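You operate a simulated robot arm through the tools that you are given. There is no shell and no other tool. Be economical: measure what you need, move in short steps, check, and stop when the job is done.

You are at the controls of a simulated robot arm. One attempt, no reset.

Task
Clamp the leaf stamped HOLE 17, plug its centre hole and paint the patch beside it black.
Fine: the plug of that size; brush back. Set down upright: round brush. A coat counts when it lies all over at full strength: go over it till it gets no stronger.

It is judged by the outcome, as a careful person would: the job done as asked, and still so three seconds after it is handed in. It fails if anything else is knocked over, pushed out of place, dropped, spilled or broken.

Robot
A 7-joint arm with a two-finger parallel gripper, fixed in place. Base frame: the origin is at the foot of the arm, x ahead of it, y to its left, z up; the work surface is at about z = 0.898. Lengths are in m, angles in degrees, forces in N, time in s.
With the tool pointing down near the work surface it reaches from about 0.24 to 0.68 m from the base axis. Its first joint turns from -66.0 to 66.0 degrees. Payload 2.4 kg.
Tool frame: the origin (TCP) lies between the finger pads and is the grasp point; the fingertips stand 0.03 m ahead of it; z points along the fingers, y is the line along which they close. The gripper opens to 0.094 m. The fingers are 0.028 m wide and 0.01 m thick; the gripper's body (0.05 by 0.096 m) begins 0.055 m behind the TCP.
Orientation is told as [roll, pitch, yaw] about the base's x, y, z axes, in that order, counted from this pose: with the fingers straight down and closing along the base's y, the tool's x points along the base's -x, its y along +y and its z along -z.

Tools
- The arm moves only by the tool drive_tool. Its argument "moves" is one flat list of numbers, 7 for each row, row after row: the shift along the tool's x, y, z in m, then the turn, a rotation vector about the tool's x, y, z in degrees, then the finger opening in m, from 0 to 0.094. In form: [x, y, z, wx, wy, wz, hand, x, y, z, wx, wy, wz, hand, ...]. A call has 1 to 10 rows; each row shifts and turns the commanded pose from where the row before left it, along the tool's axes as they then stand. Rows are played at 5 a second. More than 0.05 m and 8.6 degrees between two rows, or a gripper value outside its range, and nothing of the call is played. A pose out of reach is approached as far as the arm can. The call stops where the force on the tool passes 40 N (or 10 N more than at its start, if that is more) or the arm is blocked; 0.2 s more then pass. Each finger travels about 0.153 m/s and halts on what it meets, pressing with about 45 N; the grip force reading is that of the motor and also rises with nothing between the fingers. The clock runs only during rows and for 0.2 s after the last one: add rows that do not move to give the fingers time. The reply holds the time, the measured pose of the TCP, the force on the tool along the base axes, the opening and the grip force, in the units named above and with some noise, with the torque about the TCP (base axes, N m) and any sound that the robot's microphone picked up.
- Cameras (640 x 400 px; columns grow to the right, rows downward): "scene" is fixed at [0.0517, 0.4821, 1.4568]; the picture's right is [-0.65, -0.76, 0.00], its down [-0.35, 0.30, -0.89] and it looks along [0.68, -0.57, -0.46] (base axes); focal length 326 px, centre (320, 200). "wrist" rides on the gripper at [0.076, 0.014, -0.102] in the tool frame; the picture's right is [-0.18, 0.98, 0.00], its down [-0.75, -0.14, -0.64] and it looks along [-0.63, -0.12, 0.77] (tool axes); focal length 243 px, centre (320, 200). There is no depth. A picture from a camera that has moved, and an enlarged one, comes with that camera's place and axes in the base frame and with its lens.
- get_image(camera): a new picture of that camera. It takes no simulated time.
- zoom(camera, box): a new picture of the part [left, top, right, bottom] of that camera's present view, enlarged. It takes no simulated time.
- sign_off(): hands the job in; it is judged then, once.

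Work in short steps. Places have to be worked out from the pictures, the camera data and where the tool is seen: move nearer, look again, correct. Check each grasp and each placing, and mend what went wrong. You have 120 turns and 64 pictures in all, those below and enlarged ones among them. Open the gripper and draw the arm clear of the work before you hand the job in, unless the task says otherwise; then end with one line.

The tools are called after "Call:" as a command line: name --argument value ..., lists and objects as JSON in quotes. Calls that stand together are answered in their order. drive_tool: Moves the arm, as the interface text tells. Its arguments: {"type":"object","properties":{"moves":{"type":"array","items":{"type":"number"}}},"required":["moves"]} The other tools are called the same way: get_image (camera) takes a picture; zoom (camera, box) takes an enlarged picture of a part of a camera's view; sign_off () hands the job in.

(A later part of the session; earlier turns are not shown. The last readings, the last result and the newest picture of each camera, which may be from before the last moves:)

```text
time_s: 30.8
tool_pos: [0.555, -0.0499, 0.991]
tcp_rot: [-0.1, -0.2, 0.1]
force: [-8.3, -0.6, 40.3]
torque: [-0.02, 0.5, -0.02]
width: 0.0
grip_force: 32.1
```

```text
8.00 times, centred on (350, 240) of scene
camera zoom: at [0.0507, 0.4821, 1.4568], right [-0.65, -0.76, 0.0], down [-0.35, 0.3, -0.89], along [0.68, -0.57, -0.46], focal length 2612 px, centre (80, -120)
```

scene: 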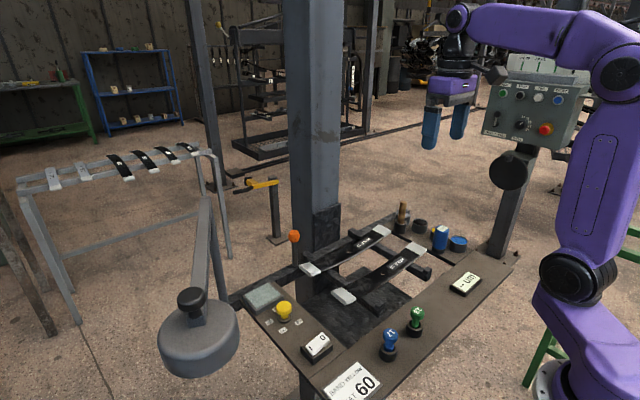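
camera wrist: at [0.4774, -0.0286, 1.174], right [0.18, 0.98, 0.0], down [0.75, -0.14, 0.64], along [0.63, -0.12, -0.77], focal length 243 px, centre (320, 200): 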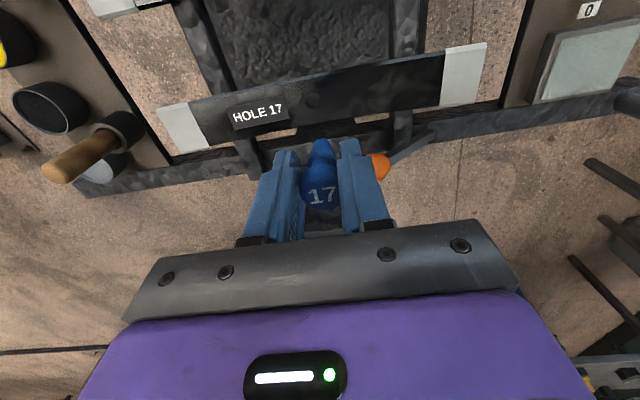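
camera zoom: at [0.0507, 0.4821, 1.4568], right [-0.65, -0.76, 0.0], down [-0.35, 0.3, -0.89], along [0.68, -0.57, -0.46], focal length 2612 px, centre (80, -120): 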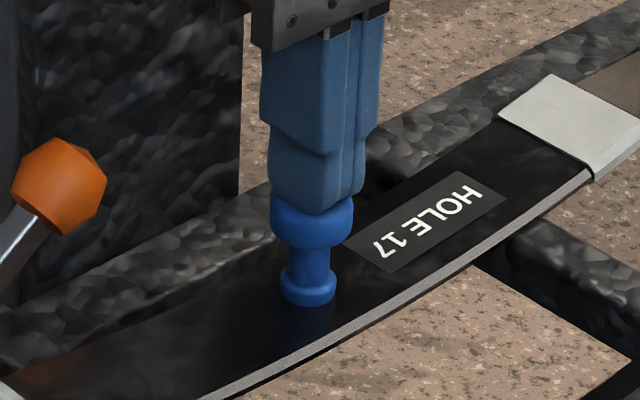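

Firm at 40 N with no more movement: seated. Now rise and go above the brush at about (0.543, −0.256).

Call:
drive_tool --moves '[0, 0, -0.045, 0, 0, 0, 0.03, 0, 0, -0.045, 0, 0, 0, 0.05, 0.003, -0.04, -0.01, 0, 0, 0, 0.05, 0.003, -0.042, 0, 0, 0, 0, 0.05, 0.003, -0.042, 0, 0, 0, 0, 0.05, 0.003, -0.042, 0, 0, 0, 0, 0.05, 0.0, -0.04, 0, 0, 0, 0, 0.05, 0, 0, 0, 0, 0, 0, 0.05]'

Call:
get_image --camera "wrist"

Call:
zoom --camera "scene" --box '[340, 165, 468, 245]'

```text
time_s: 32.6
tool_pos: [0.5442, -0.2553, 1.0879]
tcp_rot: [0.0, 0.1, 0.1]
force: [0.4, -0.1, 0.0]
torque: [0.02, -0.03, 0.01]
width: 0.0503
grip_force: 0.1
```

```text
24 pictures are left
camera wrist: at [0.4697, -0.2402, 1.192], right [0.18, 0.98, 0.0], down [0.76, -0.14, 0.64], along [0.63, -0.12, -0.77], focal length 243 px, centre (320, 200)
```

wrist: 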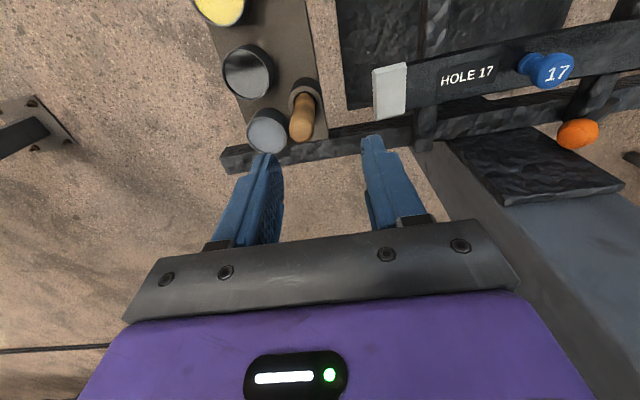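

```text
5.00 times, centred on (404, 205) of scene
camera zoom: at [0.0517, 0.482, 1.4568], right [-0.65, -0.76, 0.0], down [-0.35, 0.3, -0.89], along [0.68, -0.57, -0.46], focal length 1633 px, centre (-100, 175)
```

zoom: 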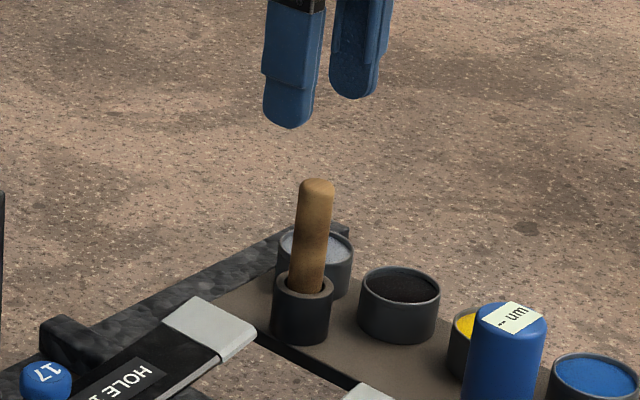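

Handle top at about (0.5455, −0.270, 1.002), holder (0.541, −0.271). Move over it and descend around the handle.

Call:
drive_tool --moves '[0.001, -0.015, 0, 0, 0, 0, 0.06, 0, 0, 0.04, 0, 0, 0, 0.06, 0, 0, 0.03, 0, 0, 0, 0.06, 0, 0, 0, 0, 0, 0, 0.06]'

Call:
get_image --camera "wrist"

Call:
zoom --camera "scene" --box '[340, 165, 468, 245]'

```text
time_s: 33.6
tool_pos: [0.5429, -0.2721, 1.0207]
tcp_rot: [0.1, 0.1, 0.1]
force: [0.1, 0.1, 0.5]
torque: [0.01, -0.02, -0.03]
width: 0.0601
grip_force: 0.0
```

```text
22 pictures are left
camera wrist: at [0.4677, -0.2561, 1.1233], right [0.18, 0.98, 0.0], down [0.75, -0.14, 0.64], along [0.63, -0.12, -0.77], focal length 243 px, centre (320, 200)
```

wrist: 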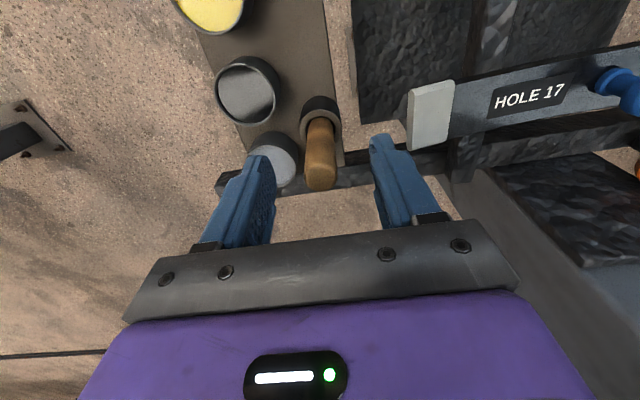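

```text
5.00 times, centred on (404, 205) of scene
camera zoom: at [0.0517, 0.4821, 1.4568], right [-0.65, -0.76, 0.0], down [-0.35, 0.3, -0.89], along [0.68, -0.57, -0.46], focal length 1633 px, centre (-100, 175)
```

zoom: 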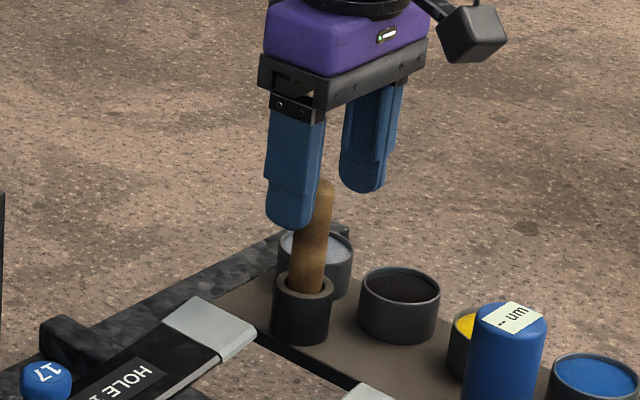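

Handle is centred between the fingers. Descend 36 mm and grip.

Call:
drive_tool --moves '[0, 0, 0.02, 0, 0, 0, 0.06, 0, 0, 0.017, 0, 0, 0, 0.06, 0, 0, 0, 0, 0, 0, 0.035, 0, 0, 0, 0, 0, 0, 0.01, 0, 0, 0, 0, 0, 0, 0.01]'

Call:
drive_tool --moves '[0, 0, -0.02, 0, 0, 0, 0.01, 0, 0, -0.02, 0, 0, 0, 0.01, 0, 0, -0.03, 0, 0, 0, 0.01, 0, 0, 0, 0, 0, 0, 0.01]'

Call:
zoom --camera "scene" --box '[340, 165, 468, 245]'

Call:
get_image --camera "wrist"

```text
time_s: 34.8
tool_pos: [0.5424, -0.2703, 0.9816]
tcp_rot: [0.0, 0.1, 0.1]
force: [0.0, 0.3, -0.6]
torque: [0.0, 0.05, -0.01]
width: 0.0221
grip_force: 44.7
```

```text
time_s: 35.8
tool_pos: [0.5447, -0.2703, 1.0502]
tcp_rot: [0.0, 0.1, 0.2]
force: [0.2, -0.5, -0.4]
torque: [0.03, -0.02, 0.03]
width: 0.0219
grip_force: 44.6
```

```text
5.00 times, centred on (404, 205) of scene
camera zoom: at [0.0517, 0.4821, 1.4568], right [-0.65, -0.76, 0.0], down [-0.35, 0.3, -0.89], along [0.68, -0.57, -0.46], focal length 1633 px, centre (-100, 175)
```

zoom: 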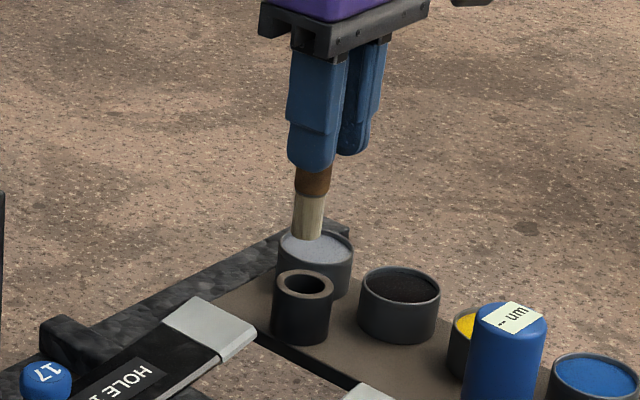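

```text
19 pictures are left
camera wrist: at [0.4696, -0.2542, 1.155], right [0.18, 0.98, 0.0], down [0.76, -0.14, 0.64], along [0.63, -0.12, -0.77], focal length 243 px, centre (320, 200)
```

wrist: 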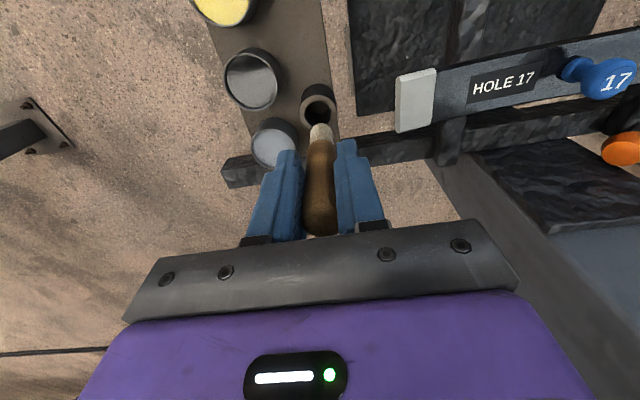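

Brush held straight, bristle tip ≈81 mm below TCP. Black pot is at about (0.510, −0.319); move over and dip.

Call:
drive_tool --moves '[0.017, -0.024, -0.01, 0, 0, 0, 0.01, 0.0175, -0.0245, 0, 0, 0, 0, 0.01, 0, 0, 0, 0, 0, 0, 0.01]'

Call:
drive_tool --moves '[0, 0, 0.03, 0, 0, 0, 0.01, 0, 0, 0.02, 0, 0, 0, 0.01, 0, 0, 0.01, 0, 0, 0, 0.01, 0, 0, 0, 0, 0, 0, 0.01]'

Call:
zoom --camera "scene" --box '[340, 165, 468, 245]'

```text
time_s: 36.6
tool_pos: [0.5072, -0.3199, 1.0609]
tcp_rot: [0.0, 0.0, 0.1]
force: [0.0, 0.3, -0.9]
torque: [-0.02, -0.01, -0.04]
width: 0.0221
grip_force: 44.4
```

```text
time_s: 37.6
tool_pos: [0.5104, -0.3189, 1.007]
tcp_rot: [-0.4, -0.5, 0.1]
force: [0.0, 0.2, 4.6]
torque: [0.09, -0.01, 0.01]
width: 0.0221
grip_force: 45.0
stopped in row 4: the force on the tool passed its limit at 42 N (the readings are from after the stop); the commanded pose is now the measured one
```

```text
5.00 times, centred on (404, 205) of scene
camera zoom: at [0.0516, 0.4821, 1.4568], right [-0.65, -0.76, 0.0], down [-0.35, 0.3, -0.89], along [0.68, -0.57, -0.46], focal length 1633 px, centre (-100, 175)
```

zoom: 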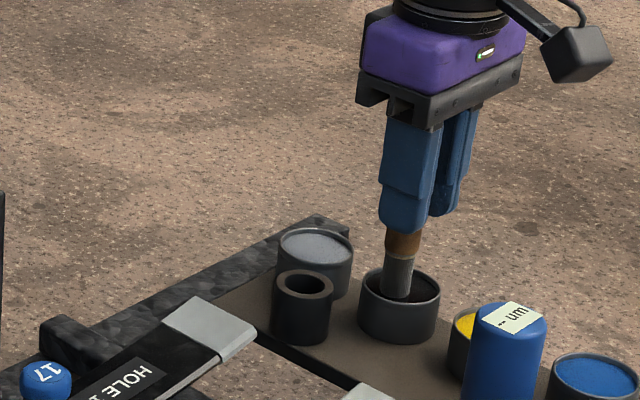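

The brush met the paint surface (TCP 1.007); bristles have darkened. Lift and look.

Call:
drive_tool --moves '[0, 0, 0, 0, 0, 0, 0.01, 0, 0, 0, 0, 0, 0, 0.01, 0, 0, -0.025, 0.4, 0.5, 0, 0.01, 0, 0, -0.03, 0, 0, 0, 0.01, 0, 0, 0, 0, 0, 0, 0.01]'

Call:
zoom --camera "scene" --box '[340, 165, 468, 245]'

```text
time_s: 38.8
tool_pos: [0.5074, -0.3178, 1.0602]
tcp_rot: [-0.7, 0.2, 0.1]
force: [-1.3, -0.7, -0.2]
torque: [-0.01, 0.02, 0.01]
width: 0.0219
grip_force: 45.5
```

```text
5.00 times, centred on (404, 205) of scene
camera zoom: at [0.0517, 0.4821, 1.4568], right [-0.65, -0.76, 0.0], down [-0.35, 0.3, -0.89], along [0.68, -0.57, -0.46], focal length 1633 px, centre (-100, 175)
```

zoom: 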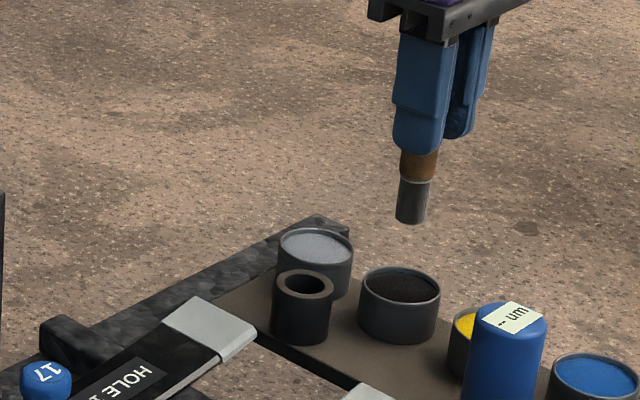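

Brush is loaded black. Now I go look closely at leaf 17 between plug and +y end to find the patch bounds.

Call:
drive_tool --moves '[0, 0.02, -0.03, -0.7, -0.2, 0, 0.01, -0.01, 0.045, -0.03, 0, 0, 0, 0.01, -0.01, 0.045, -0.01, 0, 0, 0, 0.01, -0.015, 0.045, 0, 0, 0, 0, 0.01, -0.015, 0.045, 0, 0, 0, 0, 0.01, -0.015, 0.045, 0, 0, 0, 0, 0.01, -0.02, 0.045, 0, 0, 0, 0, 0.01, -0.01, 0.03, 0, 0, 0, 0, 0.01, 0, 0, 0, 0, 0, 0, 0.01]'

Call:
zoom --camera "wrist" --box '[170, 0, 410, 150]'

```text
refused: row 2 steps farther than a row can; nothing moved
```

```text
2.67 times, centred on (290, 75) of wrist
camera zoom: at [0.4326, -0.3019, 1.1642], right [0.18, 0.98, -0.01], down [0.76, -0.13, 0.64], along [0.63, -0.13, -0.77], focal length 647 px, centre (400, 533)
```

zoom: 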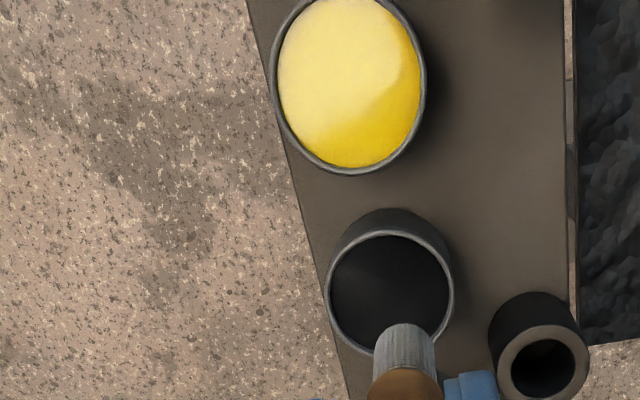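

The bristles look only grey from here; dip again and dwell in the paint for a fuller load.

Call:
drive_tool --moves '[0, 0, 0.03, -0.7, -0.2, 0, 0.01, 0, 0, 0.02, 0, 0, 0, 0.01, 0, 0, 0.005, 0, 0, 0, 0.01, 0, 0, 0, 0, 0, 0, 0.01, 0, 0, 0, 0, 0, 0, 0.01, 0, 0, 0, 0, 0, 0, 0.01, 0, 0, 0, 0, 0, 0, 0.01]'

Call:
drive_tool --moves '[0, 0, -0.03, 0, 0, 0, 0.01, 0, 0, -0.03, 0, 0, 0, 0.01, 0, 0, 0, 0, 0, 0, 0.01]'

Call:
zoom --camera "wrist" --box '[250, 80, 410, 180]'

```text
time_s: 40.4
tool_pos: [0.5082, -0.3189, 1.0066]
tcp_rot: [-0.1, -0.2, 0.1]
force: [0.0, 0.8, 14.7]
torque: [0.01, -0.16, -0.03]
width: 0.0218
grip_force: 44.6
```

```text
time_s: 41.2
tool_pos: [0.5106, -0.3185, 1.0651]
tcp_rot: [0.1, 0.0, 0.1]
force: [0.4, 0.9, -0.6]
torque: [0.01, -0.01, -0.04]
width: 0.0217
grip_force: 44.9
```

```text
4.00 times, centred on (330, 130) of wrist
camera zoom: at [0.4347, -0.3031, 1.1687], right [0.18, 0.98, 0.0], down [0.75, -0.14, 0.64], along [0.63, -0.12, -0.77], focal length 970 px, centre (280, 480)
```

zoom: 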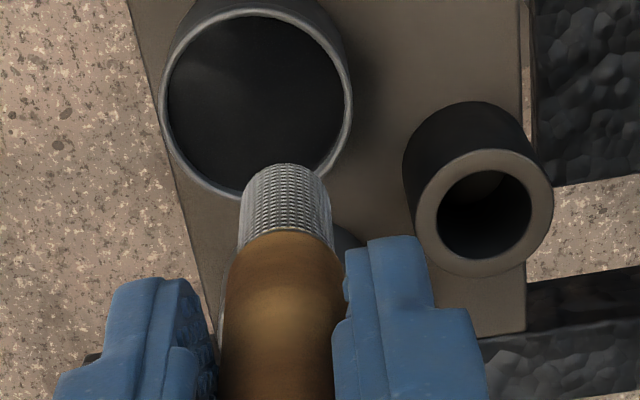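

Bristles are uniformly dark with gloss. Now travel high to view leaf 17.

Call:
drive_tool --moves '[-0.006, 0.04, -0.02, 0, 0, 0, 0.01, -0.01, 0.04, -0.02, 0, 0, 0, 0.01, -0.012, 0.04, -0.015, 0, 0, 0, 0.01, -0.012, 0.04, -0.01, 0, 0, 0, 0.01, -0.012, 0.04, 0, 0, 0, 0, 0.01, -0.012, 0.04, 0, 0, 0, 0, 0.01, -0.012, 0.04, 0, 0, 0, 0, 0.01, -0.012, 0.042, 0, 0, 0, 0, 0.01, 0, 0, 0, 0, 0, 0, 0.01]'

Call:
zoom --camera "wrist" --box '[190, 0, 430, 150]'

```text
time_s: 43.2
tool_pos: [0.5995, 0.003, 1.1297]
tcp_rot: [0.1, 0.0, 0.1]
force: [0.6, -0.7, -0.5]
torque: [-0.02, 0.02, 0.02]
width: 0.0217
grip_force: 44.9
```

```text
2.67 times, centred on (310, 75) of wrist
camera zoom: at [0.5239, 0.0181, 1.2335], right [0.18, 0.98, 0.0], down [0.75, -0.14, 0.64], along [0.63, -0.12, -0.77], focal length 647 px, centre (347, 533)
```

zoom: 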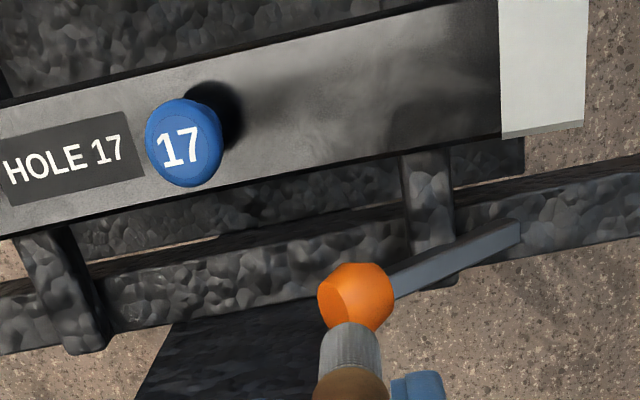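

I see a faint smoky area between the plug and +y end; enlarge it.

Call:
zoom --camera "wrist" --box '[250, 0, 390, 80]'

Call:
zoom --camera "scene" --box '[298, 235, 362, 275]'

```text
4.57 times, centred on (320, 40) of wrist
camera zoom: at [0.5239, 0.0181, 1.2335], right [0.18, 0.98, 0.0], down [0.75, -0.14, 0.64], along [0.63, -0.12, -0.77], focal length 1109 px, centre (320, 931)
```

zoom: 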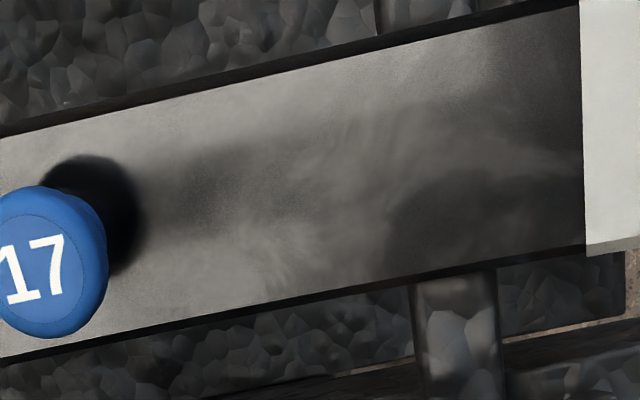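

```text
10.00 times, centred on (330, 255) of scene
camera zoom: at [0.0516, 0.4821, 1.4568], right [-0.65, -0.76, 0.0], down [-0.35, 0.3, -0.89], along [0.68, -0.57, -0.46], focal length 3265 px, centre (220, -350)
```

zoom: 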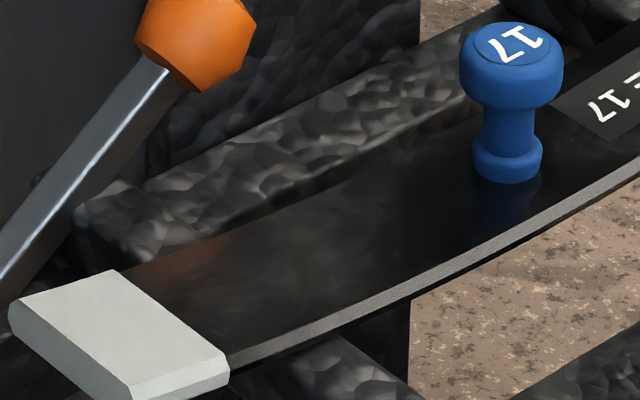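

The dull area runs from about y≈−0.015 to the end cap at y≈0.07, leaf x≈0.535–0.579. I bring the brush above (0.557, 0.03) and lower until light contact.

Call:
drive_tool --moves '[0.021, 0.0135, 0, 0, 0, 0, 0.01, 0.0215, 0.0135, 0, 0, 0, 0, 0.01, 0, 0, 0.045, 0, 0, 0, 0.01, 0, 0, 0.045, 0, 0, 0, 0.01, 0, 0, 0.02, 0, 0, 0, 0.01, 0, 0, 0, 0, 0, 0, 0.01]'

Call:
drive_tool --moves '[0, 0, 0.004, 0, 0, 0, 0.01, 0, 0, 0.003, 0, 0, 0, 0.01, 0, 0, 0, 0, 0, 0, 0.01]'

```text
time_s: 44.6
tool_pos: [0.5552, 0.029, 1.0203]
tcp_rot: [0.1, 0.0, 0.1]
force: [-0.3, -0.3, 0.5]
torque: [-0.01, -0.01, 0.0]
width: 0.0215
grip_force: 44.7
```

```text
time_s: 45.4
tool_pos: [0.5542, 0.0296, 1.0134]
tcp_rot: [-0.1, 0.0, 0.1]
force: [-0.6, 0.2, 0.4]
torque: [0.01, 0.03, -0.03]
width: 0.0214
grip_force: 45.2
```

No contact yet; keep lowering in 2 mm steps.

Call:
drive_tool --moves '[0, 0, 0.002, 0, 0, 0, 0.01, 0, 0, 0.002, 0, 0, 0, 0.01, 0, 0, 0, 0, 0, 0, 0.01]'

Call:
drive_tool --moves '[0, 0, 0.002, 0, 0, 0, 0.01, 0, 0, 0, 0, 0, 0, 0.01]'

Call:
drive_tool --moves '[0, 0, 0.002, 0, 0, 0, 0.01, 0, 0, 0, 0, 0, 0, 0.01]'

```text
time_s: 46.2
tool_pos: [0.5549, 0.0284, 1.01]
tcp_rot: [0.0, -0.3, 0.0]
force: [-5.2, -0.6, 20.8]
torque: [0.16, 0.17, 0.0]
width: 0.0216
grip_force: 44.9
```

```text
time_s: 46.7
tool_pos: [0.5553, 0.0272, 1.0111]
tcp_rot: [0.1, -0.4, 0.2]
force: [-2.9, 0.3, 7.6]
torque: [0.04, 0.1, -0.01]
width: 0.0214
grip_force: 44.7
stopped in row 2: the force on the tool passed its limit at 40 N (the readings are from after the stop); the commanded pose is now the measured one
```

```text
time_s: 47.3
tool_pos: [0.5562, 0.0281, 1.0094]
tcp_rot: [0.0, -0.6, -0.1]
force: [-2.8, -3.0, 25.4]
torque: [-0.03, 0.1, 0.02]
width: 0.0216
grip_force: 45.3
```

Contact at TCP z≈1.0105 here. Ease up a bit and try a short stroke toward +y, following the leaf's bow.

Call:
drive_tool --moves '[0, 0, -0.001, 0, 0.6, 0, 0.01, 0, 0.004, -0.0008, 0, 0, 0, 0.01, 0, 0.004, -0.0008, 0, 0, 0, 0.01, 0, 0.004, -0.0008, 0, 0, 0, 0.01]'

Call:
drive_tool --moves '[0, 0.004, -0.001, 0, 0, 0, 0.01, 0, 0.004, -0.001, 0, 0, 0, 0.01, 0, 0.004, -0.001, 0, 0, 0, 0.01, 0, 0.004, -0.001, 0, 0, 0, 0.01]'

Call:
zoom --camera "scene" --box '[298, 235, 362, 275]'

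```text
time_s: 48.3
tool_pos: [0.5559, 0.0367, 1.0115]
tcp_rot: [-0.2, 0.2, -0.1]
force: [0.7, -16.6, 22.9]
torque: [-1.22, -0.2, -0.1]
width: 0.0215
grip_force: 45.4
```

```text
time_s: 49.3
tool_pos: [0.5551, 0.0584, 1.0145]
tcp_rot: [0.0, 0.4, 0.2]
force: [0.5, -5.9, 8.0]
torque: [-0.45, -0.02, -0.01]
width: 0.021
grip_force: 44.9
```

```text
10.00 times, centred on (330, 255) of scene
camera zoom: at [0.0515, 0.4819, 1.4569], right [-0.65, -0.76, 0.0], down [-0.35, 0.3, -0.89], along [0.68, -0.57, -0.46], focal length 3265 px, centre (220, -350)
```

zoom: 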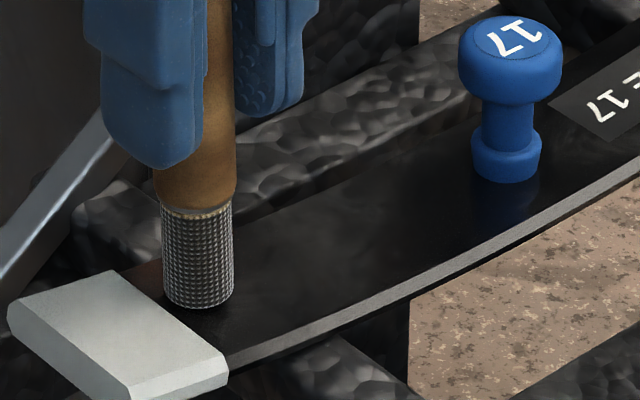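

The brush (≈19 mm wide) follows the bow well. Now stroke back toward the plug along the centre lane, watching force.

Call:
drive_tool --moves '[0, -0.0075, 0.0012, 0, 0, 0, 0.01, 0, -0.0075, 0.0012, 0, 0, 0, 0.01, 0, -0.0075, 0.0012, 0, 0, 0, 0.01, 0, -0.0075, 0.0011, 0, 0, 0, 0.01]'

Call:
drive_tool --moves '[0, -0.0075, 0.001, 0, 0, 0, 0.01, 0, -0.0075, 0.001, 0, 0, 0, 0.01, 0, -0.0075, 0.0009, 0, 0, 0, 0.01]'

Call:
drive_tool --moves '[0, -0.0075, 0.0007, 0, 0, 0, 0.01, 0, -0.0075, 0.0005, 0, 0, 0, 0.01, 0, -0.005, 0.0003, 0, 0, 0, 0.01]'

```text
time_s: 50.3
tool_pos: [0.5551, 0.0261, 1.0101]
tcp_rot: [0.0, 0.4, 0.1]
force: [0.4, 1.9, 5.4]
torque: [0.23, -0.06, -0.03]
width: 0.0203
grip_force: 44.7
```

```text
time_s: 51.1
tool_pos: [0.5564, 0.0038, 1.0073]
tcp_rot: [0.0, 0.0, 0.0]
force: [2.4, 6.0, 17.7]
torque: [0.69, -0.25, 0.05]
width: 0.0202
grip_force: 44.7
```

```text
time_s: 51.9
tool_pos: [0.5561, -0.0165, 1.0065]
tcp_rot: [-0.1, 0.2, 0.0]
force: [1.5, 7.1, 24.3]
torque: [0.8, -0.25, 0.04]
width: 0.02
grip_force: 45.4
```

Centre lane done one way. Shift to the far lane (x≈0.5685) with slightly less pressure and stroke toward +y.

Call:
drive_tool --moves '[-0.006, 0, -0.001, 0, 0, 0, 0.01, -0.0065, 0, 0, 0, 0, 0, 0.01, 0, 0.0075, -0.0001, 0, 0, 0, 0.01, 0, 0.0075, -0.0002, 0, 0, 0, 0.01, 0, 0.0075, -0.0005, 0, 0, 0, 0.01]'

Call:
drive_tool --moves '[0, 0.0075, -0.0006, 0, 0, 0, 0.01, 0, 0.0075, -0.0008, 0, 0, 0, 0.01, 0, 0.0075, -0.001, 0, 0, 0, 0.01, 0, 0.0075, -0.0011, 0, 0, 0, 0.01]'

Call:
drive_tool --moves '[0, 0.0075, -0.0012, 0, 0, 0, 0.01, 0, 0.0075, -0.0012, 0, 0, 0, 0.01, 0, 0.0045, -0.0007, 0, 0, 0, 0.01]'

```text
time_s: 53.1
tool_pos: [0.5664, 0.0055, 1.0082]
tcp_rot: [0.0, 0.3, 0.1]
force: [1.3, -1.9, 2.9]
torque: [-0.07, -0.1, -0.02]
width: 0.0201
grip_force: 44.5
```

```text
time_s: 54.1
tool_pos: [0.5679, 0.0367, 1.012]
tcp_rot: [0.0, 0.4, 0.2]
force: [-0.1, -0.7, 0.4]
torque: [-0.06, 0.02, 0.02]
width: 0.0201
grip_force: 44.9
```

```text
time_s: 54.9
tool_pos: [0.5688, 0.057, 1.0151]
tcp_rot: [0.0, 0.1, 0.2]
force: [0.7, -3.3, 4.6]
torque: [-0.23, 0.01, 0.0]
width: 0.0196
grip_force: 44.9
```

Contact was a bit light mid-lane; go back over it pressing slightly more, then look.

Call:
drive_tool --moves '[0, 0, 0.0008, 0, 0, 0, 0.01, 0, -0.0075, 0.0012, 0, 0, 0, 0.01, 0, -0.0075, 0.0013, 0, 0, 0, 0.01, 0, -0.0075, 0.0013, 0, 0, 0, 0.01, 0, -0.0075, 0.0012, 0, 0, 0, 0.01]'

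Call:
drive_tool --moves '[0, -0.0075, 0.0009, 0, 0, 0, 0.01, 0, -0.0075, 0.0007, 0, 0, 0, 0.01, 0, -0.0075, 0.0004, 0, 0, 0, 0.01, 0, -0.0075, 0.0002, 0, 0, 0, 0.01, 0, -0.0075, 0.0001, 0, 0, 0, 0.01, 0, -0.007, 0, 0, 0, 0, 0.01]'

Call:
zoom --camera "scene" --box '[298, 235, 362, 275]'

```text
time_s: 56.1
tool_pos: [0.5673, 0.0256, 1.0098]
tcp_rot: [0.0, 0.1, 0.2]
force: [-0.6, 3.6, 15.8]
torque: [0.53, -0.04, 0.02]
width: 0.0198
grip_force: 44.6
```

```text
time_s: 57.5
tool_pos: [0.5677, -0.0197, 1.008]
tcp_rot: [0.0, 0.4, 0.0]
force: [-0.2, 0.4, 0.6]
torque: [0.0, -0.01, -0.02]
width: 0.0194
grip_force: 45.3
```

```text
10.00 times, centred on (330, 255) of scene
camera zoom: at [0.0517, 0.4821, 1.4568], right [-0.65, -0.76, 0.0], down [-0.35, 0.3, -0.89], along [0.68, -0.57, -0.46], focal length 3265 px, centre (220, -350)
```

zoom: 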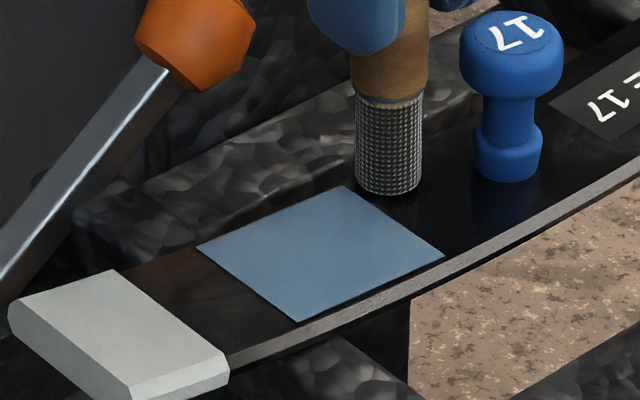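

A rectangular patch now shows up clearly, bluish-grey from here — maybe a gloss reflection. Lift the brush and check from the wrist camera.

Call:
drive_tool --moves '[0, 0, -0.04, 0, 0, 0, 0.01, 0, 0, -0.04, 0, 0, 0, 0.01, -0.02, 0.02, -0.03, 0, 0, 0, 0.01, 0, 0, 0, 0, 0, 0, 0.01]'

Call:
get_image --camera "wrist"

```text
time_s: 58.5
tool_pos: [0.5857, 0.0011, 1.1153]
tcp_rot: [0.1, 0.3, 0.0]
force: [0.1, 0.4, -0.5]
torque: [-0.01, -0.04, 0.03]
width: 0.0196
grip_force: 45.4
```

```text
9 pictures are left
camera wrist: at [0.5111, 0.0154, 1.2188], right [0.18, 0.98, 0.0], down [0.76, -0.14, 0.64], along [0.63, -0.12, -0.77], focal length 243 px, centre (320, 200)
```

wrist: 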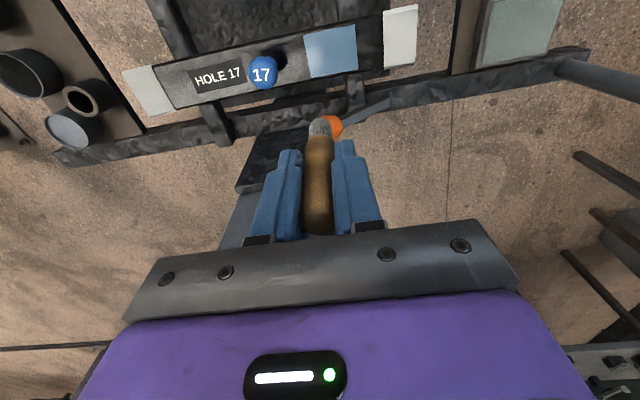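

The patch is evenly light blue, though the brush looks black. Zoom to see patch and bristles before deciding.

Call:
zoom --camera "wrist" --box '[240, 10, 420, 140]'

```text
3.08 times, centred on (330, 75) of wrist
camera zoom: at [0.5111, 0.0154, 1.2188], right [0.18, 0.98, 0.0], down [0.76, -0.14, 0.64], along [0.63, -0.12, -0.77], focal length 746 px, centre (289, 585)
```

zoom: 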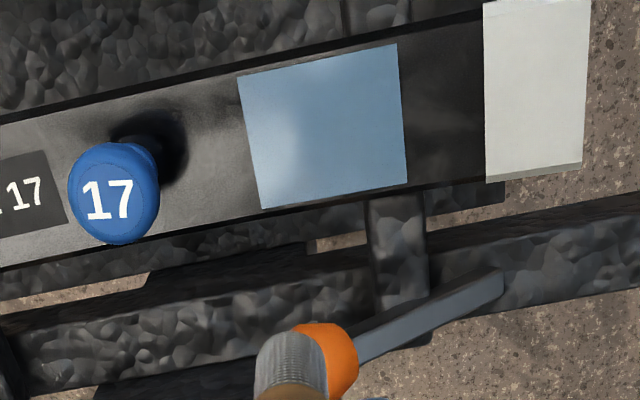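

The patch spans x≈0.535–0.577, y≈−0.006–0.045. "Stronger" may need more passes, so I brush the near lane next, then judge the colour trend.

Call:
drive_tool --moves '[0.0415, 0, 0.0, 0, 0, 0, 0.01, 0, 0, 0.045, 0, 0, 0, 0.01, 0, 0, 0.045, 0, 0, 0, 0.01, 0, 0, 0.01, 0, 0, 0, 0.01, 0, 0, 0.007, 0, 0, 0, 0.01, 0, 0, 0, 0, 0, 0, 0.01]'

Call:
drive_tool --moves '[0, 0.007, -0.0003, 0, 0, 0, 0.01, 0, 0.007, -0.0005, 0, 0, 0, 0.01, 0, 0.007, -0.0006, 0, 0, 0, 0.01, 0, 0.007, -0.0008, 0, 0, 0, 0.01, 0, 0.007, -0.0009, 0, 0, 0, 0.01, 0, 0.005, -0.0007, 0, 0, 0, 0.01]'

Call:
drive_tool --moves '[0, -0.007, 0.0009, 0, 0, 0, 0.01, 0, -0.007, 0.0009, 0, 0, 0, 0.01, 0, -0.007, 0.0007, 0, 0, 0, 0.01, 0, -0.007, 0.0006, 0, 0, 0, 0.01, 0, -0.007, 0.0005, 0, 0, 0, 0.01, 0, -0.005, 0.0002, 0, 0, 0, 0.01]'

Call:
zoom --camera "scene" --box '[298, 235, 362, 275]'

```text
time_s: 59.9
tool_pos: [0.5465, 0.0007, 1.0089]
tcp_rot: [0.0, 0.1, 0.0]
force: [-0.9, 0.2, -0.1]
torque: [-0.02, -0.01, -0.03]
width: 0.0195
grip_force: 44.7
```

```text
time_s: 61.3
tool_pos: [0.5466, 0.0423, 1.0125]
tcp_rot: [0.0, 0.2, 0.2]
force: [0.5, 0.5, 0.0]
torque: [-0.02, 0.03, 0.0]
width: 0.0198
grip_force: 44.9
```

```text
time_s: 62.7
tool_pos: [0.5475, 0.0013, 1.0098]
tcp_rot: [0.0, 0.2, 0.0]
force: [-0.3, -0.7, 0.6]
torque: [-0.05, -0.02, 0.03]
width: 0.0194
grip_force: 45.1
```

```text
10.00 times, centred on (330, 255) of scene
camera zoom: at [0.0517, 0.4821, 1.4568], right [-0.65, -0.76, 0.0], down [-0.35, 0.3, -0.89], along [0.68, -0.57, -0.46], focal length 3265 px, centre (220, -350)
```

zoom: 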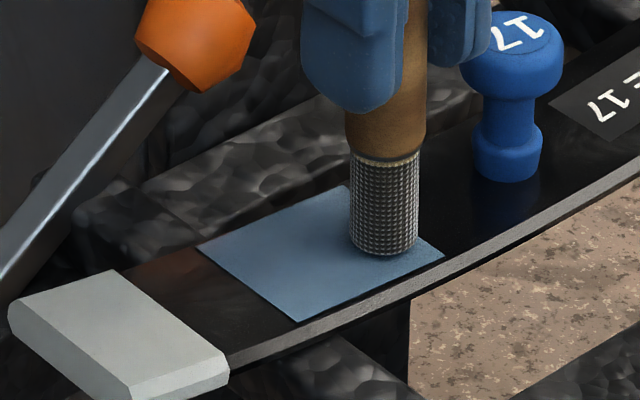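

No force was felt, so that pass hovered; lower to real contact and repeat with pressure.

Call:
drive_tool --moves '[0, 0, 0.002, 0, 0, 0, 0.01, 0, 0, 0.001, 0, 0, 0, 0.01, 0, 0, 0, 0, 0, 0, 0.01]'

Call:
drive_tool --moves '[0.001, 0.007, -0.0003, 0, 0, 0, 0.01, 0, 0.007, -0.0005, 0, 0, 0, 0.01, 0, 0.007, -0.0006, 0, 0, 0, 0.01, 0, 0.007, -0.0008, 0, 0, 0, 0.01, 0, 0.007, -0.0009, 0, 0, 0, 0.01]'

Call:
drive_tool --moves '[0.001, -0.007, 0.0009, 0, 0, 0, 0.01, 0, -0.007, 0.0009, 0, 0, 0, 0.01, 0, -0.007, 0.0007, 0, 0, 0, 0.01, 0, -0.007, 0.0006, 0, 0, 0, 0.01, 0, -0.007, 0.0005, 0, 0, 0, 0.01]'

```text
time_s: 63.5
tool_pos: [0.5473, 0.0013, 1.0079]
tcp_rot: [0.0, 0.1, 0.0]
force: [-4.6, -0.4, 21.4]
torque: [0.08, 0.28, 0.03]
width: 0.0198
grip_force: 45.1
```

```text
time_s: 64.7
tool_pos: [0.5448, 0.0366, 1.0101]
tcp_rot: [0.0, 0.1, -0.1]
force: [-1.3, -12.1, 23.8]
torque: [-0.82, -0.05, -0.06]
width: 0.0199
grip_force: 45.4
```

```text
time_s: 65.9
tool_pos: [0.5454, 0.0016, 1.0062]
tcp_rot: [0.1, -0.1, 0.0]
force: [0.9, 12.5, 33.6]
torque: [1.31, -0.15, 0.06]
width: 0.0198
grip_force: 44.7
```

Good contact now (20–30 N). Ease slightly and go over the centre and far lanes again.

Call:
drive_tool --moves '[-0.006, 0, -0.001, 0, 0, 0, 0.01, -0.006, 0, 0, 0, 0, 0, 0.01, 0, 0.007, -0.0003, 0, 0, 0, 0.01, 0, 0.007, -0.0005, 0, 0, 0, 0.01, 0, 0.007, -0.0006, 0, 0, 0, 0.01, 0, 0.007, -0.0008, 0, 0, 0, 0.01, 0, 0.007, -0.0009, 0, 0, 0, 0.01]'

Call:
drive_tool --moves '[-0.006, 0, 0, 0, 0, 0, 0.01, -0.005, 0, 0, 0, 0, 0, 0.01, 0, -0.007, 0.0009, 0, 0, 0, 0.01, 0, -0.007, 0.0008, 0, 0, 0, 0.01, 0, -0.007, 0.0006, 0, 0, 0, 0.01, 0, -0.007, 0.0005, 0, 0, 0, 0.01, 0, -0.007, 0.0003, 0, 0, 0, 0.01]'

Call:
zoom --camera "scene" --box '[298, 235, 362, 275]'

```text
time_s: 67.5
tool_pos: [0.5563, 0.0368, 1.0107]
tcp_rot: [0.0, 0.4, 0.1]
force: [-0.8, -10.4, 18.5]
torque: [-0.66, -0.08, -0.05]
width: 0.0199
grip_force: 45.1
```

```text
time_s: 69.1
tool_pos: [0.5673, 0.0028, 1.0053]
tcp_rot: [0.1, 0.2, 0.1]
force: [-0.9, 8.6, 22.4]
torque: [0.92, -0.05, 0.05]
width: 0.0196
grip_force: 45.6
```

```text
10.00 times, centred on (330, 255) of scene
camera zoom: at [0.0512, 0.4823, 1.4567], right [-0.65, -0.76, 0.0], down [-0.35, 0.3, -0.89], along [0.68, -0.57, -0.46], focal length 3265 px, centre (220, -350)
```

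zoom: 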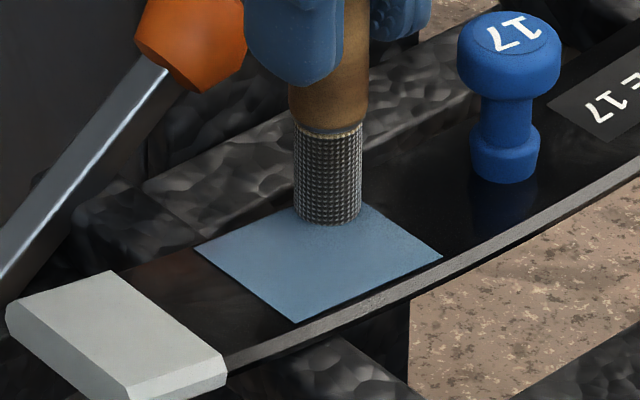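

Contact passes no longer change the colour, so either the brush is spent or the paint went on thin. Re-dip in the black pot and dwell longer.

Call:
drive_tool --moves '[0, 0, -0.04, 0, 0, 0, 0.01, 0, 0, -0.045, 0, 0, 0, 0.01, 0.0072, -0.0402, 0, 0, 0, 0, 0.01, 0.0072, -0.0402, 0, 0, 0, 0, 0.01, 0.0072, -0.0402, 0, 0, 0, 0, 0.01, 0.0072, -0.0402, 0, 0, 0, 0, 0.01, 0.0072, -0.0402, 0, 0, 0, 0, 0.01, 0.0072, -0.0402, 0, 0, 0, 0, 0.01, 0.0072, -0.0402, 0, 0, 0, 0, 0.01, 0.0072, -0.0402, 0, 0, 0, 0, 0.01]'

Call:
drive_tool --moves '[0, 0, 0, 0, 0, 0, 0.01, 0, 0, 0.045, 0, 0, 0, 0.01, 0, 0, 0.032, 0, 0, 0, 0.01, 0, 0, 0.003, 0, 0, 0, 0.01, 0, 0, 0, 0, 0, 0, 0.01]'

```text
time_s: 71.3
tool_pos: [0.5082, -0.3212, 1.0926]
tcp_rot: [0.0, 0.3, 0.1]
force: [0.1, -0.9, -0.6]
torque: [-0.02, -0.01, 0.02]
width: 0.0195
grip_force: 45.2
```

```text
time_s: 72.5
tool_pos: [0.5117, -0.3199, 1.0143]
tcp_rot: [0.0, 0.2, 0.1]
force: [-0.6, 0.9, -0.4]
torque: [0.0, 0.01, 0.02]
width: 0.02
grip_force: 45.2
```

Not yet touching; lower to the paint, stir lightly and dwell.

Call:
drive_tool --moves '[0, 0, 0.004, 0, 0, 0, 0.01, 0, 0, 0.004, 0, 0, 0, 0.01, 0.004, 0, 0, 0, 0, 0, 0.01, -0.004, 0.003, 0, 0, 0, 0, 0.01, -0.004, -0.003, 0, 0, 0, 0, 0.01, 0.004, 0, 0, 0, 0, 0, 0.01, 0, 0, 0, 0, 0, 0, 0.01, 0, 0, 0, 0, 0, 0, 0.01]'

Call:
zoom --camera "wrist" --box '[160, 40, 400, 190]'

```text
time_s: 74.3
tool_pos: [0.5087, -0.3202, 1.0064]
tcp_rot: [-0.1, 0.2, 0.1]
force: [2.7, -0.1, 5.6]
torque: [0.06, -0.24, 0.0]
width: 0.0196
grip_force: 44.7
```

```text
2.67 times, centred on (280, 115) of wrist
camera zoom: at [0.4344, -0.3042, 1.1091], right [0.18, 0.98, 0.0], down [0.76, -0.14, 0.64], along [0.63, -0.12, -0.77], focal length 647 px, centre (427, 427)
```

zoom: 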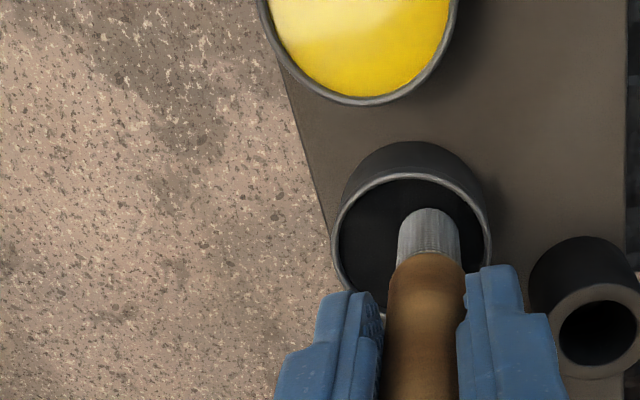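

Well dipped in true black. Return to the patch and go over all three lanes with pressure.

Call:
drive_tool --moves '[0, 0, -0.04, 0, 0, 0, 0.01, 0, 0, -0.045, 0, 0, 0, 0.01, -0.0045, 0.0402, 0, 0, 0, 0, 0.01, -0.0045, 0.0402, 0, 0, 0, 0, 0.01, -0.0045, 0.0402, 0, 0, 0, 0, 0.01, -0.0045, 0.0402, 0, 0, 0, 0, 0.01, -0.0045, 0.0402, 0, 0, 0, 0, 0.01, -0.0045, 0.0402, 0, 0, 0, 0, 0.01, -0.0045, 0.0402, 0, 0, 0, 0, 0.01, -0.0045, 0.0402, 0, 0, 0, 0, 0.01]'

Call:
drive_tool --moves '[0, 0, 0, 0, 0, 0, 0.01, 0, 0, 0.045, 0, 0, 0, 0.01, 0, 0, 0.035, 0, 0, 0, 0.01, 0, 0, 0.003, 0, 0, 0, 0.01, 0, 0, 0, 0, 0, 0, 0.01]'

```text
time_s: 76.5
tool_pos: [0.5469, 0.0049, 1.0887]
tcp_rot: [-0.1, 0.3, 0.0]
force: [-0.8, 0.7, -0.4]
torque: [-0.05, 0.02, 0.02]
width: 0.0195
grip_force: 45.2
```

```text
time_s: 77.7
tool_pos: [0.5451, 0.0024, 1.0071]
tcp_rot: [0.0, 0.0, 0.1]
force: [-6.3, 0.9, 21.0]
torque: [0.17, 0.39, 0.01]
width: 0.0197
grip_force: 45.4
```

Good contact (21 N). Stroke the near lane out and back.

Call:
drive_tool --moves '[0, 0.007, -0.0003, 0, 0, 0, 0.01, 0, 0.007, -0.0005, 0, 0, 0, 0.01, 0, 0.007, -0.0006, 0, 0, 0, 0.01, 0, 0.007, -0.0008, 0, 0, 0, 0.01, 0, 0.007, -0.0009, 0, 0, 0, 0.01, 0, -0.007, 0.0009, 0, 0, 0, 0.01, 0, -0.007, 0.0008, 0, 0, 0, 0.01, 0, -0.007, 0.0006, 0, 0, 0, 0.01, 0, -0.007, 0.0005, 0, 0, 0, 0.01, 0, -0.007, 0.0003, 0, 0, 0, 0.01]'

Call:
drive_tool --moves '[-0.006, 0, 0, 0, 0, 0, 0.01, -0.005, 0.007, -0.0003, 0, 0, 0, 0.01, 0, 0.007, -0.0005, 0, 0, 0, 0.01, 0, 0.007, -0.0006, 0, 0, 0, 0.01, 0, 0.007, -0.0008, 0, 0, 0, 0.01, 0, 0.007, -0.0009, 0, 0, 0, 0.01]'

Call:
drive_tool --moves '[-0.006, 0, 0, 0, 0, 0, 0.01, -0.006, -0.007, 0.0009, 0, 0, 0, 0.01, 0, -0.007, 0.0008, 0, 0, 0, 0.01, 0, -0.007, 0.0006, 0, 0, 0, 0.01, 0, -0.007, 0.0005, 0, 0, 0, 0.01, 0, -0.007, 0.0003, 0, 0, 0, 0.01]'

Call:
zoom --camera "scene" --box '[298, 235, 362, 275]'

```text
time_s: 79.9
tool_pos: [0.5455, 0.0024, 1.0057]
tcp_rot: [0.1, 0.0, 0.2]
force: [0.3, 11.6, 30.3]
torque: [1.23, -0.09, 0.09]
width: 0.0196
grip_force: 44.6
```

```text
time_s: 81.3
tool_pos: [0.5561, 0.0375, 1.0088]
tcp_rot: [0.0, 0.1, 0.1]
force: [1.7, -12.2, 25.8]
torque: [-0.79, -0.22, -0.06]
width: 0.0199
grip_force: 45.3
```

```text
time_s: 81.7
tool_pos: [0.5592, 0.0376, 1.0102]
tcp_rot: [-0.1, 0.7, 0.0]
force: [-2.4, -2.5, 7.8]
torque: [-0.09, 0.13, 0.05]
width: 0.0199
grip_force: 45.1
stopped in row 2: the force on the tool passed its limit at 42 N (the readings are from after the stop); the commanded pose is now the measured one
```

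```text
10.00 times, centred on (330, 255) of scene
camera zoom: at [0.0514, 0.482, 1.4568], right [-0.65, -0.76, 0.0], down [-0.35, 0.3, -0.89], along [0.68, -0.57, -0.46], focal length 3265 px, centre (220, -350)
```

zoom: 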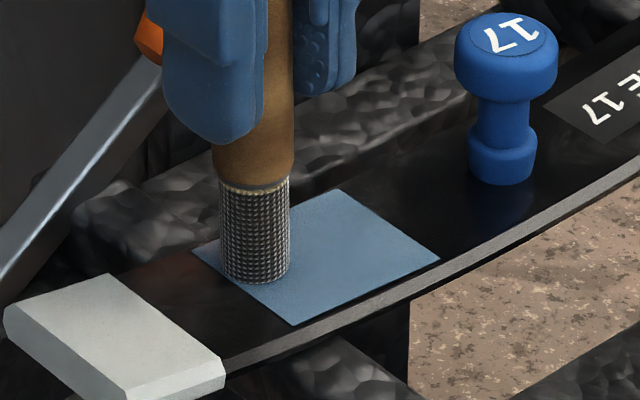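

Still blue here, and not growing stronger. The far lane wasn't completed after re-dip; finish it, easing pressure, and then watch whether the coat changes with time.

Call:
drive_tool --moves '[-0.005, 0, -0.001, 0, -0.5, 0, 0.01, -0.005, 0, 0, 0, 0, 0, 0.01, 0, -0.007, 0.0009, 0, 0, 0, 0.01, 0, -0.007, 0.0008, 0, 0, 0, 0.01, 0, -0.007, 0.0006, 0, 0, 0, 0.01, 0, -0.007, 0.0005, 0, 0, 0, 0.01, 0, -0.007, 0.0004, 0, 0, 0, 0.01]'

Call:
drive_tool --moves '[0, 0, 0.001, 0, 0, 0, 0.01, 0, 0.007, -0.0003, 0, 0, 0, 0.01, 0, 0.007, -0.0005, 0, 0, 0, 0.01, 0, 0.007, -0.0006, 0, 0, 0, 0.01, 0, 0.007, -0.0008, 0, 0, 0, 0.01, 0, 0.007, -0.0009, 0, 0, 0, 0.01]'

Call:
drive_tool --moves '[0.006, 0, 0, 0, 0, 0, 0.01, 0.006, 0, 0, 0, 0, 0, 0.01, 0, -0.007, 0.0009, 0, 0, 0, 0.01, 0, -0.007, 0.0008, 0, 0, 0, 0.01, 0, -0.007, 0.0006, 0, 0, 0, 0.01, 0, -0.007, 0.0005, 0, 0, 0, 0.01, 0, -0.007, 0.0004, 0, 0, 0, 0.01]'

```text
time_s: 83.3
tool_pos: [0.5677, 0.0028, 1.0066]
tcp_rot: [-0.1, 0.4, 0.2]
force: [1.1, 3.0, 7.4]
torque: [0.3, -0.08, -0.01]
width: 0.0195
grip_force: 44.4
```

```text
time_s: 84.7
tool_pos: [0.5671, 0.0379, 1.0099]
tcp_rot: [-0.1, 0.5, 0.2]
force: [-0.5, -1.2, 0.7]
torque: [-0.07, -0.02, 0.0]
width: 0.0193
grip_force: 44.5
```

```text
time_s: 86.3
tool_pos: [0.5566, 0.0035, 1.0057]
tcp_rot: [-0.1, 0.2, 0.2]
force: [-0.4, 7.0, 15.2]
torque: [0.65, -0.03, 0.03]
width: 0.0196
grip_force: 44.8
```

All lanes recovered. Lift clear, wait a few seconds, and look.

Call:
drive_tool --moves '[0, 0, -0.045, 0, 0, 0, 0.01, 0, 0, -0.045, 0, 0, 0, 0.01, -0.02, -0.03, -0.02, 0, 0, 0, 0.01, 0, -0.04, 0, 0, 0, 0, 0.01, 0, 0, 0, 0, 0, 0, 0.01, 0, 0, 0, 0, 0, 0, 0.01, 0, 0, 0, 0, 0, 0, 0.01, 0, 0, 0, 0, 0, 0, 0.01, 0, 0, 0, 0, 0, 0, 0.01, 0, 0, 0, 0, 0, 0, 0.01]'

Call:
get_image --camera "wrist"

```text
time_s: 88.5
tool_pos: [0.5757, -0.0656, 1.1188]
tcp_rot: [0.0, 0.4, 0.2]
force: [-0.1, -0.4, -0.5]
torque: [-0.02, 0.0, 0.0]
width: 0.0195
grip_force: 44.7
```

```text
3 pictures are left
camera wrist: at [0.5012, -0.0514, 1.2221], right [0.18, 0.98, 0.0], down [0.76, -0.14, 0.64], along [0.63, -0.12, -0.77], focal length 243 px, centre (320, 200)
```

wrist: 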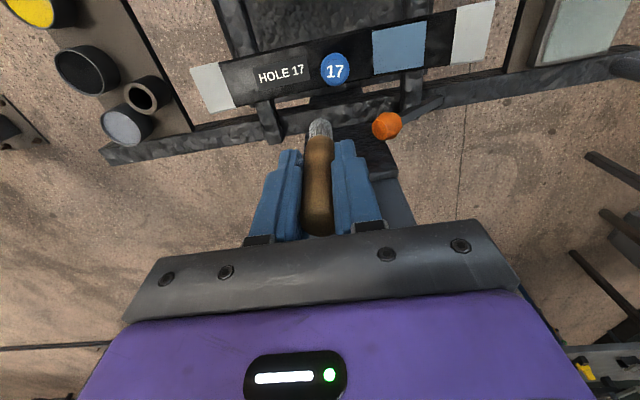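

The coat from the black-looking pot is clearly and steadily blue on the leaf, so as it stands it isn't "black". The blue-looking pot at about (0.386, −0.322) may be the one that comes out black (swapped); I test it, travelling high past the gauge.

Call:
drive_tool --moves '[0.0237, -0.032, 0, 0, 0, 0, 0.01, 0.0237, -0.032, 0, 0, 0, 0, 0.01, 0.0237, -0.032, 0, 0, 0, 0, 0.01, 0.0237, -0.032, 0, 0, 0, 0, 0.01, 0.0237, -0.032, 0, 0, 0, 0, 0.01, 0.0237, -0.032, 0, 0, 0, 0, 0.01, 0.0237, -0.032, 0, 0, 0, 0, 0.01, 0.0237, -0.032, 0, 0, 0, 0, 0.01, 0, 0, 0, 0, 0, 0, 0.01]'

Call:
zoom --camera "wrist" --box '[200, 20, 520, 220]'

```text
time_s: 90.5
tool_pos: [0.3853, -0.3257, 1.1191]
tcp_rot: [-0.1, 0.4, 0.2]
force: [0.5, 0.0, -0.4]
torque: [-0.04, -0.01, 0.01]
width: 0.0196
grip_force: 44.9
```

```text
2.00 times, centred on (360, 120) of wrist
camera zoom: at [0.3119, -0.3106, 1.2227], right [0.18, 0.98, 0.0], down [0.76, -0.14, 0.64], along [0.63, -0.12, -0.77], focal length 485 px, centre (240, 360)
```

zoom: 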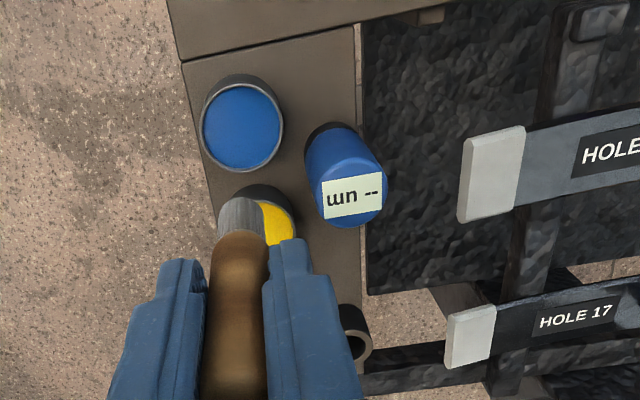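

Pot centred beneath. Dip in it.

Call:
drive_tool --moves '[0, 0.002, 0.045, 0, 0, 0, 0.01, 0, 0, 0.045, 0, 0, 0, 0.01, 0, 0, 0.014, 0, 0, 0, 0.01, 0, 0, 0.005, 0, 0, 0, 0.01, 0, 0, 0.003, 0, 0, 0, 0.01, 0, 0, 0, 0, 0, 0, 0.01, 0, 0, 0, 0, 0, 0, 0.01, 0, 0, 0, 0, 0, 0, 0.01]'

Call:
drive_tool --moves '[0, 0, 0, 0, 0, 0, 0.01, 0, 0, 0, 0, 0, 0, 0.01, 0, 0, -0.045, 0, 0, 0, 0.01, 0, 0, -0.045, 0, 0, 0, 0.01, 0, 0, -0.015, 0, 0, 0, 0.01]'

```text
time_s: 92.3
tool_pos: [0.3875, -0.3219, 1.0064]
tcp_rot: [-0.1, 0.4, 0.2]
force: [-0.3, -0.2, -0.4]
torque: [0.0, 0.0, 0.0]
width: 0.0196
grip_force: 44.7
```

```text
time_s: 93.5
tool_pos: [0.3925, -0.321, 1.1133]
tcp_rot: [-0.2, 0.5, 0.2]
force: [0.0, 0.3, 0.5]
torque: [0.0, 0.0, -0.03]
width: 0.0194
grip_force: 45.2
```

No contact force; dip again 3 mm deeper until I feel the paint.

Call:
drive_tool --moves '[0.005, 0, 0.045, 0, 0, 0, 0.01, 0, 0, 0.045, 0, 0, 0, 0.01, 0, 0, 0.017, 0, 0, 0, 0.01, 0, 0, 0.002, 0, 0, 0, 0.01, 0, 0, 0.001, 0, 0, 0, 0.01, 0, 0, 0, 0, 0, 0, 0.01]'

Call:
drive_tool --moves '[0, 0, 0.0015, 0, 0, 0, 0.01, 0, 0, 0, 0, 0, 0, 0.01, 0, 0, 0, 0, 0, 0, 0.01]'

```text
time_s: 94.5
tool_pos: [0.3841, -0.3198, 1.0036]
tcp_rot: [-0.1, 0.2, 0.1]
force: [-2.6, 3.0, 10.4]
torque: [0.24, 0.21, 0.02]
width: 0.0198
grip_force: 44.7
stopped in row 5: the force on the tool passed its limit at 46 N (the readings are from after the stop); the commanded pose is now the measured one
```

```text
time_s: 95.3
tool_pos: [0.3844, -0.3209, 1.0037]
tcp_rot: [-0.3, 0.2, 0.2]
force: [-7.5, 7.0, 36.9]
torque: [0.6, 0.39, 0.05]
width: 0.0198
grip_force: 45.1
```

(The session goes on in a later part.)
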